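You operate a simulated robot arm through the tools that you are given. There is no shell and no other tool. Be economical: measure what you need, move in short steps, check, and stop when the job is done.

The job below is to be done with a simulated robot arm. You get a single attempt, and the scene is never put back.

JOB
Put the round white block from the top of the red cabinet on the white number tag.

It is judged by the outcome, as a careful person would: the job done as asked, and still so three seconds after it is handed in. It fails if anything else is knocked over, pushed out of place, dropped, spilled or broken.

ROBOT AND FRAMES
A 6-joint arm with a two-finger parallel gripper, fixed in place. Base frame: the origin is at the foot of the arm, x ahead of it, y to its left, z up; the work surface is at about z = 0. Readings come in mm, degrees, newtons and seconds.
With the tool pointing down near the work surface it reaches from about 160 to 420 mm from the base axis. Its first joint turns from -66.0 to 66.0 degrees. Payload 1.57 kg.
The tool frame sits at the grasp point between the pads (the TCP): z along the fingers, y along the line on which they close. The tips reach 30 mm beyond it. Largest opening 80 mm; finger width 17, thickness 12; the body of the gripper, 40 by 82 mm, starts 80 mm behind the TCP.
Orientation is that of the tool frame in the base frame, as a unit quaternion [w, x, y, z]. With the fingers straight down and closing along the base's y, the tool's x points along the base's -x, its y along +y and its z along -z.

CONTROLS
- The arm moves only by the tool send_rows. Its arguments are lists of equal length, an entry for each row: "delta_rot": the turn, a rotation vector about the base's x, y, z in degrees, a list of three; "xyz": the shift along the base's x, y, z in mm, a list of three; "grip": the finger opening in mm, from 0 to 80. In form: {"delta_rot": [[rx, ry, rz], ...], "xyz": [[dx, dy, dz], ...], "grip": [grip, ...]}. A call has 1 to 8 rows; each row is the pose to reach, as a shift and turn from the pose commanded when the call began. A row lasts 0.2 s, in which the tool goes at most 50 mm and 8.6 degrees; a call with a longer step from one row to the next is refused whole, and so is a gripper value outside its range. A pose out of reach is approached as far as the arm can. The call stops where the force on the tool passes 40 N (or 10 N more than at its start, if that is more) or the arm is blocked; 0.2 s more then pass. The fingers move at their own pace (about 153 mm/s each) and stop on an object; they squeeze with about 42 N. The grip force told is the motor's: it shows also when the fingers shut on nothing. Time passes only in rows, and 0.2 s behind the last, so rows that repeat a pose let the fingers close. It gives the time, the measured TCP pose, the force on the tool (base axes), the opening and the grip force at its end, in the units of the frame above (readings bear some noise).
- Cameras (640 x 400 px; columns grow to the right, rows downward): "scene" is fixed at [56.2, -330.3, 421.2]; the picture's right is [0.79, -0.62, 0.00], its down [-0.37, -0.47, -0.81] and it looks along [0.50, 0.63, -0.59] (base axes); focal length 313 px, centre (320, 200). "wrist" rides on the gripper at [-32, 0, -78] in the tool frame; the picture's right is [0.00, -1.00, 0.00], its down [0.97, 0.00, -0.24] and it looks along [0.24, 0.00, 0.97] (tool axes); focal length 218 px, centre (320, 200). There is no depth. A picture from a camera that has moved, and an enlarged one, comes with that camera's place and axes in the base frame and with its lens.
- camera(camera): a new picture of that camera. It takes no simulated time.
- enlarge(camera, box): a new picture of the part [left, top, right, bottom] of that camera's present view, enlarged. It takes no simulated time.
- close_job(): hands the job in; it is judged then, once.

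Work in short steps. Places have to be worked out from the pictures, the camera data and where the tool is seen: move nearer, look again, correct. Check each grasp and each placing, and mend what went wrong. You have 90 turns and 46 pictures in all, those below and enlarged ones among them. Open the gripper and draw the arm clear of the work before you hand the job in, unless the task says otherwise; then end with one line.

The tools are called after "Request:" as a command line: name --argument value ..., lists and objects as JSON in quotes. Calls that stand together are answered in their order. send_rows: Moves the arm, as the interface text tells. Its arguments: {"type":"object","properties":{"delta_rot":{"type":"array","items":{"type":"array","items":{"type":"number"}}},"xyz":{"type":"array","items":{"type":"array","items":{"type":"number"}}},"grip":{"type":"array","items":{"type":"number"}}},"required":["delta_rot","xyz","grip"]} The other tools are called the same way: camera (camera) takes a picture; enlarge (camera, box) takes an enlarged picture of a part of a camera's view; close_job () hands the job in.

At the start:

```text
time: 0.0
tcp_pos: [278.5, -19.4, 186.2]
tool_rot: [0.001, -0.001, 1.0, 0.0]
force: [-0.7, 0.3, 0.4]
opening: 80.1
gripper_force: 0.0
```

scene: 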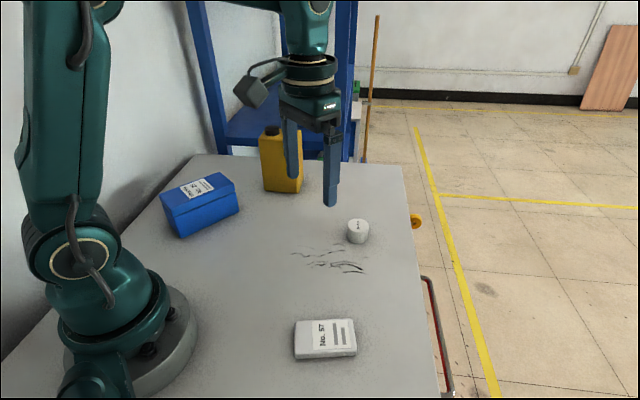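
wrist: 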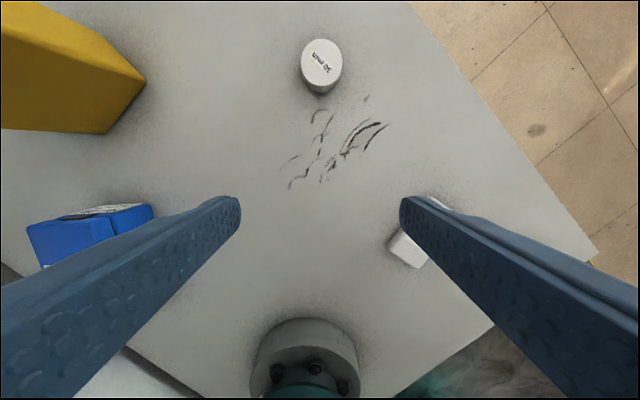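

The round white block seems to stand on the table and I see no red cabinet so far; I look closer at the block and the tag.

Request:
enlarge --camera "scene" --box '[260, 200, 420, 300]'

Request:
enlarge --camera "scene" --box '[260, 290, 420, 390]'

Request:
enlarge --camera "scene" --box '[140, 80, 380, 250]'

```text
4.00 times, centred on (340, 250) of scene
camera zoom: at [56.2, -330.3, 421.2], right [0.79, -0.62, 0.0], down [-0.37, -0.47, -0.81], along [0.5, 0.63, -0.59], focal length 1250 px, centre (240, 0)
```

zoom: 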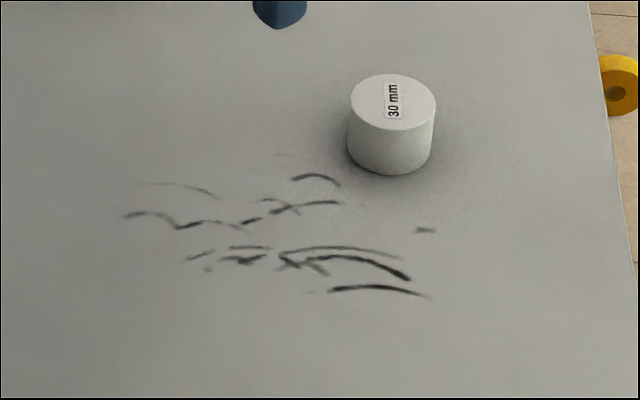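

```text
4.00 times, centred on (340, 340) of scene
camera zoom: at [56.2, -330.3, 421.2], right [0.79, -0.62, 0.0], down [-0.37, -0.47, -0.81], along [0.5, 0.63, -0.59], focal length 1250 px, centre (240, -360)
```

zoom: 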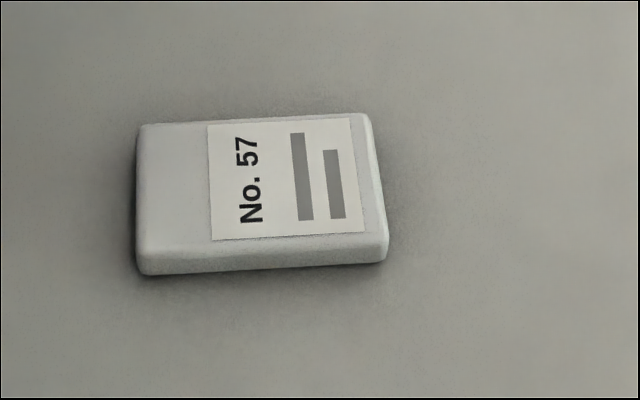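

```text
2.35 times, centred on (260, 165) of scene
camera zoom: at [56.2, -330.3, 421.2], right [0.79, -0.62, 0.0], down [-0.37, -0.47, -0.81], along [0.5, 0.63, -0.59], focal length 736 px, centre (461, 282)
```

zoom: 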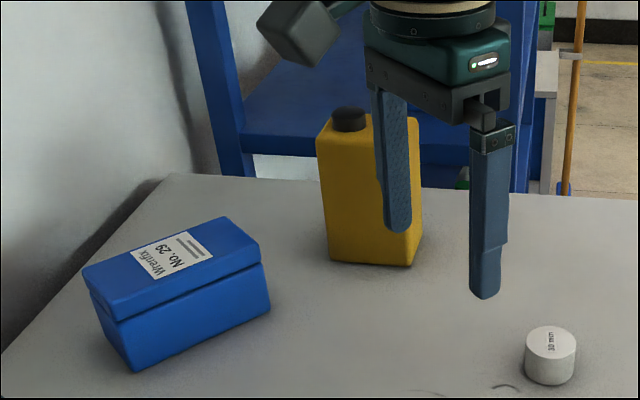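

There is only one round white block here, and it stands on the table at about (390, -22), roughly 30 mm high and 41 mm across. There's no red cabinet, so I take this block as the one meant. The tag "No. 57" is centred near (209, -148). I move above the block and check.

Request:
send_rows --delta_rot '[[0, 0, 0], [0, 0, 0], [0, 0, 0], [0, 0, 0]]' --xyz '[[40, -1, -20], [80, -2, -40], [111.5, -2.6, -66], [111.5, -2.6, -66]]' --grip '[80, 80, 80, 80]'

Request:
camera --camera "wrist"

Request:
camera --camera "scene"

```text
time: 1.0
tcp_pos: [390.2, -18.7, 121.9]
tool_rot: [0.0, 0.0, 1.0, 0.0]
force: [-0.6, -0.3, -0.3]
opening: 80.0
gripper_force: 0.1
```

```text
40 pictures are left
camera wrist: at [424.3, -18.1, 200.4], right [0.0, -1.0, 0.0], down [-0.97, 0.0, 0.24], along [-0.24, 0.0, -0.97], focal length 218 px, centre (320, 200)
```

wrist: 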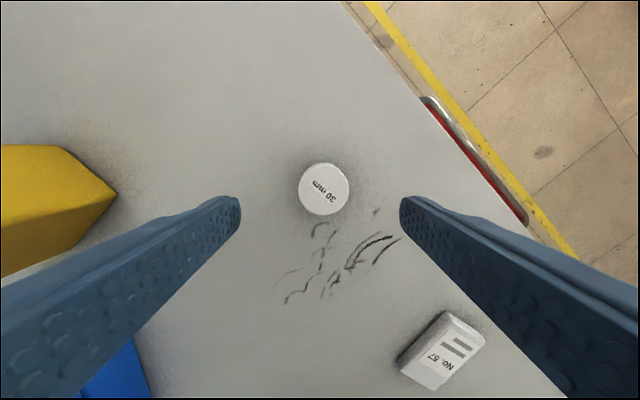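

```text
39 pictures are left
```

scene: 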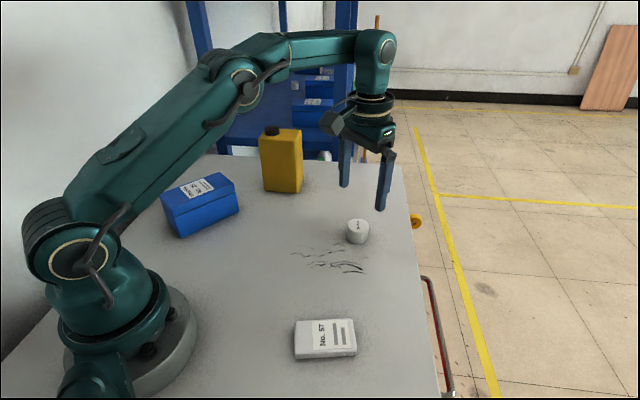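

Red side seen at the bench edge, so the bench itself is likely the "red cabinet" and the block stands on its top. The block is at (391, -21); I descend around it.

Request:
send_rows --delta_rot '[[0, 0, 0], [0, 0, 0], [0, 0, 0], [0, 0, 0]]' --xyz '[[0.5, -2, -30], [0.5, -2, -60], [0.5, -2, -81], [0.5, -2, -81]]' --grip '[80, 80, 80, 80]'

Request:
camera --camera "wrist"

Request:
enlarge --camera "scene" --box '[280, 160, 440, 260]'

```text
time: 2.0
tcp_pos: [394.0, -21.1, 40.0]
tool_rot: [-0.001, 0.0, 1.0, 0.0]
force: [0.1, 0.7, -0.5]
opening: 80.0
gripper_force: 0.1
```

```text
38 pictures are left
camera wrist: at [426.1, -21.4, 118.4], right [0.0, -1.0, 0.0], down [-0.97, 0.0, 0.24], along [-0.24, 0.0, -0.97], focal length 218 px, centre (320, 200)
```

wrist: 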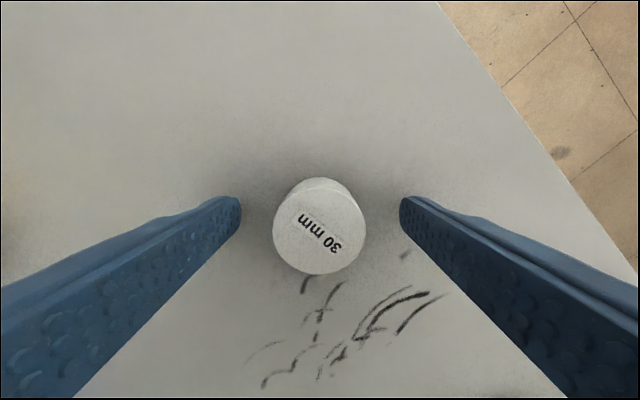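

```text
4.00 times, centred on (360, 210) of scene
camera zoom: at [56.2, -330.3, 421.2], right [0.79, -0.62, 0.0], down [-0.37, -0.47, -0.81], along [0.5, 0.63, -0.59], focal length 1250 px, centre (160, 160)
```

zoom: 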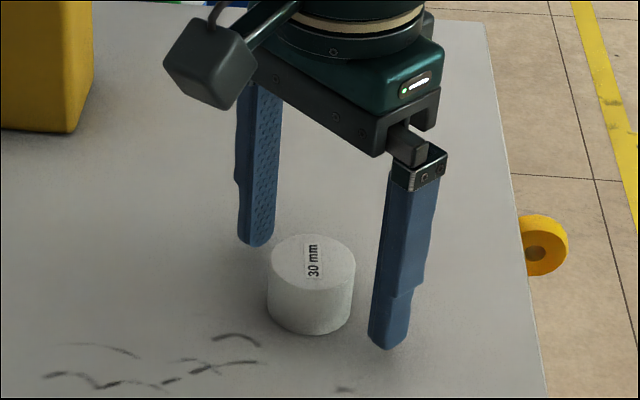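

Block axis is at x≈390, a few mm behind the TCP. I shift 3.5 mm back, go down 3 mm and close.

Request:
send_rows --delta_rot '[[0, 0, 0], [0, 0, 0], [0, 0, 0], [0, 0, 0], [0, 0, 0]]' --xyz '[[-3.5, 0, -3], [-3.5, 0, -3], [-3.5, 0, -3], [-3.5, 0, -3], [-3.5, 0, -3]]' --grip '[80, 60, 30, 30, 30]'

Request:
camera --camera "wrist"

```text
time: 3.2
tcp_pos: [388.6, -22.0, 36.9]
tool_rot: [0.0, 0.0, 1.0, -0.001]
force: [0.9, 1.2, 1.4]
opening: 39.7
gripper_force: 41.9
```

```text
36 pictures are left
camera wrist: at [421.6, -21.9, 115.9], right [0.0, -1.0, 0.0], down [-0.97, 0.0, 0.24], along [-0.24, 0.0, -0.97], focal length 218 px, centre (320, 200)
```

wrist: 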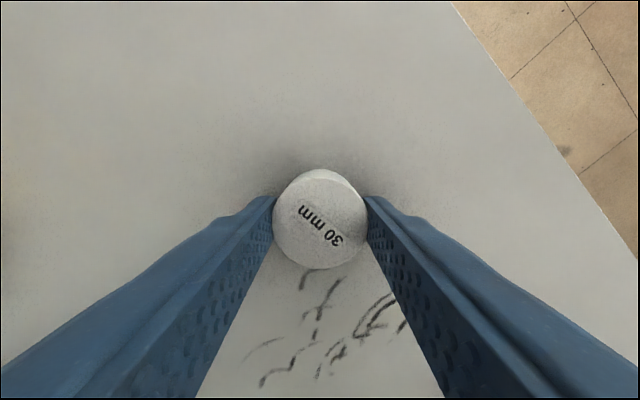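

Gripped at 39.7 mm with full force. I lift straight up slowly at first.

Request:
send_rows --delta_rot '[[0, 0, 0], [0, 0, 0], [0, 0, 0], [0, 0, 0], [0, 0, 0]]' --xyz '[[0, 0, 10], [0, 0, 30], [0, 0, 55], [0, 0, 80], [0, 0, 80]]' --grip '[30, 30, 30, 30, 30]'

Request:
camera --camera "wrist"

```text
time: 4.4
tcp_pos: [390.2, -22.8, 115.1]
tool_rot: [0.001, -0.001, 1.0, 0.0]
force: [-0.1, -0.1, -1.7]
opening: 39.5
gripper_force: 42.4
```

```text
35 pictures are left
camera wrist: at [422.6, -22.7, 194.3], right [0.0, -1.0, 0.0], down [-0.97, 0.0, 0.24], along [-0.24, 0.0, -0.97], focal length 218 px, centre (320, 200)
```

wrist: 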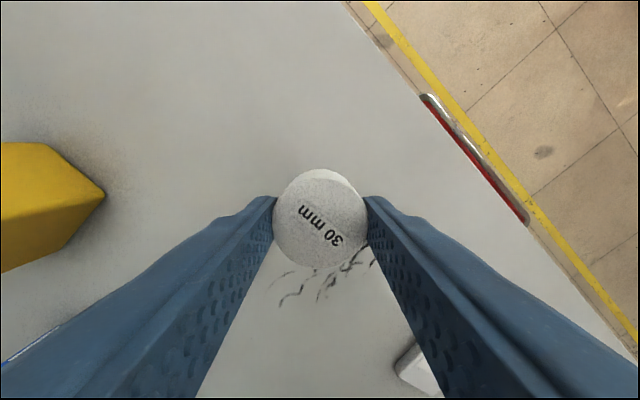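

The block is held. I carry it at this height toward the tag, over (211, -148), and look.

Request:
send_rows --delta_rot '[[0, 0, 0], [0, 0, 0], [0, 0, 0], [0, 0, 0], [0, 0, 0], [0, 0, 0], [0, 0, 0], [0, 0, 0]]' --xyz '[[-25, -18, 0], [-55, -38, 0], [-85, -59, 0], [-115, -80, 0], [-145, -101, 0], [-165, -115, 0], [-179, -125, 0], [-179, -125, 0]]' --grip '[30, 30, 30, 30, 30, 30, 30, 30]'

Request:
camera --camera "wrist"

Request:
camera --camera "scene"

```text
time: 6.2
tcp_pos: [210.1, -149.9, 117.0]
tool_rot: [0.001, -0.001, 1.0, 0.0]
force: [-0.2, -0.2, -0.5]
opening: 39.3
gripper_force: 41.5
```

```text
34 pictures are left
camera wrist: at [242.5, -149.2, 195.7], right [0.0, -1.0, 0.0], down [-0.97, 0.0, 0.24], along [-0.24, 0.0, -0.97], focal length 218 px, centre (320, 200)
```

wrist: 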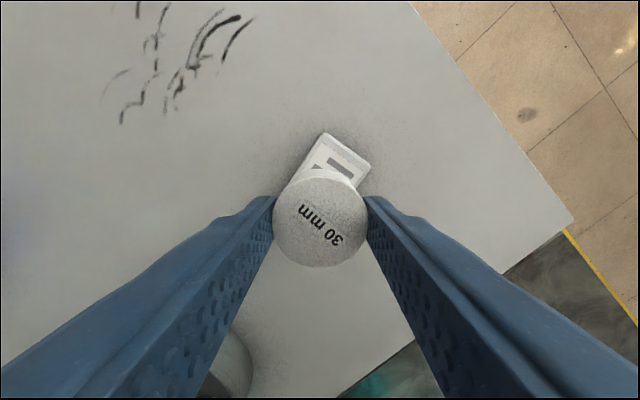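

```text
33 pictures are left
```

scene: 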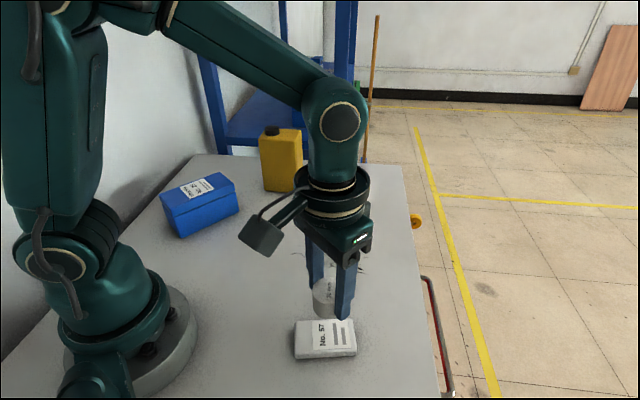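

The tag's visible corners confirm its centre at about (208.5, -148.5). I correct by (-1.5, +1) and lower to just above the tag.

Request:
send_rows --delta_rot '[[0, 0, 0], [0, 0, 0], [0, 0, 0], [0, 0, 0]]' --xyz '[[-1.5, 1, -20], [-1.5, 1, -42], [-1.5, 1, -60], [-1.5, 1, -60]]' --grip '[30, 30, 30, 30]'

Request:
enlarge --camera "scene" --box '[250, 270, 410, 370]'

Request:
camera --camera "wrist"

```text
time: 7.2
tcp_pos: [208.0, -147.3, 57.5]
tool_rot: [0.001, 0.0, 1.0, 0.0]
force: [-0.5, -0.1, -0.8]
opening: 39.5
gripper_force: 42.0
```

```text
4.00 times, centred on (330, 320) of scene
camera zoom: at [56.2, -330.3, 421.2], right [0.79, -0.62, 0.0], down [-0.37, -0.47, -0.81], along [0.5, 0.63, -0.59], focal length 1250 px, centre (280, -280)
```

zoom: 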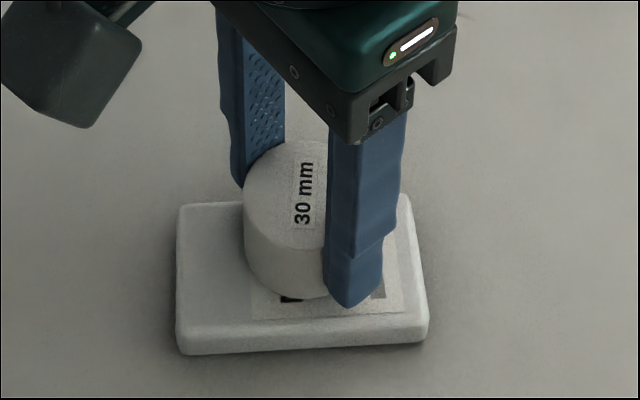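

```text
31 pictures are left
camera wrist: at [240.2, -147.3, 137.1], right [0.0, -1.0, 0.0], down [-0.97, 0.0, 0.24], along [-0.24, 0.0, -0.97], focal length 218 px, centre (320, 200)
```

wrist: 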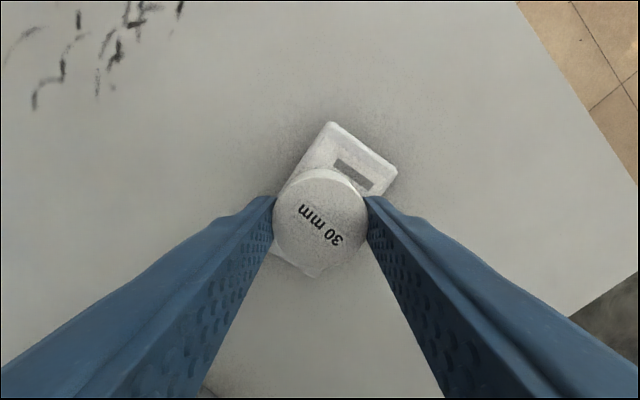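

Well centred, still some 8–10 mm above the tag. I lower in small steps watching the force.

Request:
send_rows --delta_rot '[[0, 0, 0], [0, 0, 0], [0, 0, 0], [0, 0, 0]]' --xyz '[[0, 0, -2], [0, 0, -4], [0, 0, -6], [0, 0, -6]]' --grip '[30, 30, 30, 30]'

Request:
enlarge --camera "scene" --box '[280, 300, 376, 360]'

```text
time: 8.2
tcp_pos: [208.6, -148.4, 50.1]
tool_rot: [0.002, 0.0, 1.0, -0.001]
force: [0.1, 7.6, 26.9]
opening: 39.5
gripper_force: 42.1
```

```text
6.67 times, centred on (328, 330) of scene
camera zoom: at [56.2, -330.3, 421.3], right [0.79, -0.62, 0.0], down [-0.37, -0.47, -0.81], along [0.5, 0.63, -0.59], focal length 2084 px, centre (267, -667)
```

zoom: 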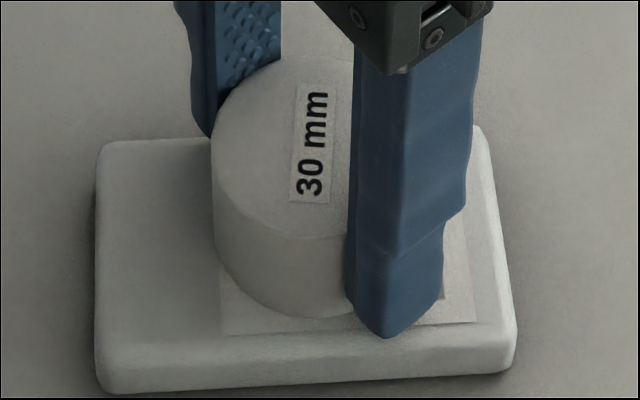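

Contact at 27 N, so the block is seated. I relieve the load by 1 mm and open gently to 56 mm.

Request:
send_rows --delta_rot '[[0, 0, 0], [0, 0, 0], [0, 0, 0], [0, 0, 0]]' --xyz '[[0, 0, 0.8], [0, 0, 0.8], [0, 0, 0.8], [0, 0, 0.8]]' --grip '[30, 42, 56, 56]'

Request:
camera --camera "wrist"

```text
time: 9.2
tcp_pos: [208.3, -148.5, 51.2]
tool_rot: [0.001, 0.0, 1.0, 0.0]
force: [0.1, 0.3, 0.9]
opening: 56.0
gripper_force: 0.0
```

```text
29 pictures are left
camera wrist: at [240.0, -148.0, 129.8], right [0.0, -1.0, 0.0], down [-0.97, 0.0, 0.24], along [-0.24, 0.0, -0.97], focal length 218 px, centre (320, 200)
```

wrist: 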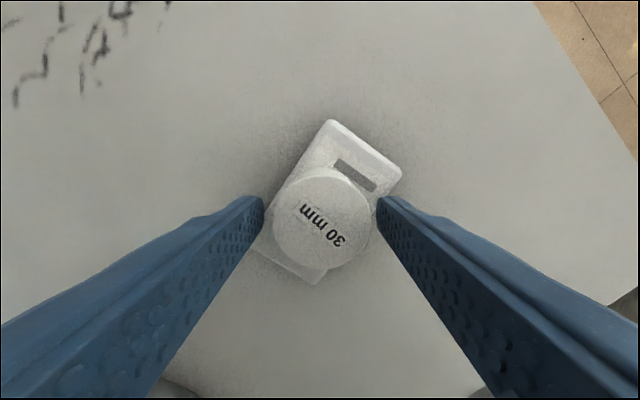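

The fingers are clear on both sides and the block stands centred. I raise straight up, opening fully once above, then check.

Request:
send_rows --delta_rot '[[0, 0, 0], [0, 0, 0], [0, 0, 0], [0, 0, 0], [0, 0, 0], [0, 0, 0], [0, 0, 0]]' --xyz '[[0, 0, 10], [0, 0, 30], [0, 0, 60], [0, 0, 100], [20, 40, 120], [40, 80, 120], [40, 80, 120]]' --grip '[58, 60, 70, 80, 80, 80, 80]'

Request:
camera --camera "scene"

Request:
enlarge --camera "scene" --box '[250, 270, 410, 370]'

Request:
camera --camera "wrist"

```text
time: 10.8
tcp_pos: [247.2, -66.7, 169.7]
tool_rot: [0.001, 0.0, 1.0, 0.001]
force: [-0.3, 0.1, 0.1]
opening: 80.0
gripper_force: 0.0
```

```text
28 pictures are left
```

scene: 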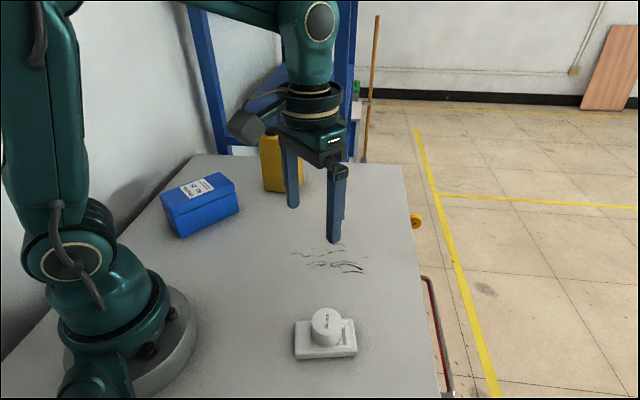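

```text
4.00 times, centred on (330, 320) of scene
camera zoom: at [56.2, -330.3, 421.2], right [0.79, -0.62, 0.0], down [-0.37, -0.47, -0.81], along [0.5, 0.63, -0.59], focal length 1250 px, centre (280, -280)
```

zoom: 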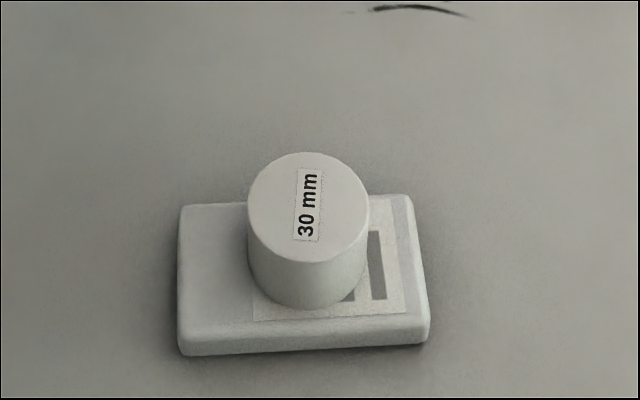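

```text
26 pictures are left
camera wrist: at [280.3, -65.8, 249.5], right [0.0, -1.0, 0.0], down [-0.97, 0.0, 0.24], along [-0.24, 0.0, -0.97], focal length 218 px, centre (320, 200)
```

wrist: 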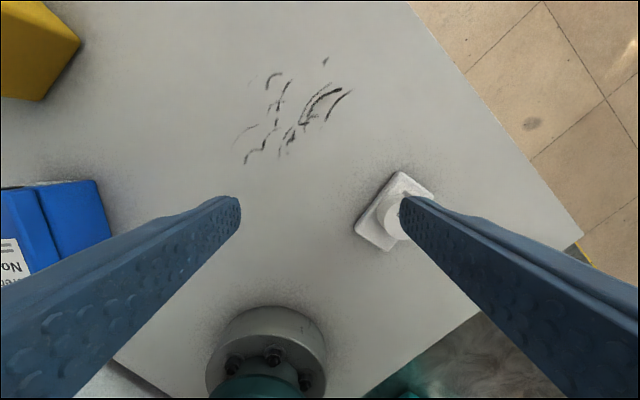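

The block stands flat and centred on the No. 57 tag, which hasn't moved. The gripper is open and clear, so I hand the job in.

Request:
close_job

```text
The job is handed in.
```

The round white block now stands upright in the middle of the white No. 57 tag. I saw no red cabinet, so I took the only round white block in view, which was on the bench top; the bench has some red on its side.
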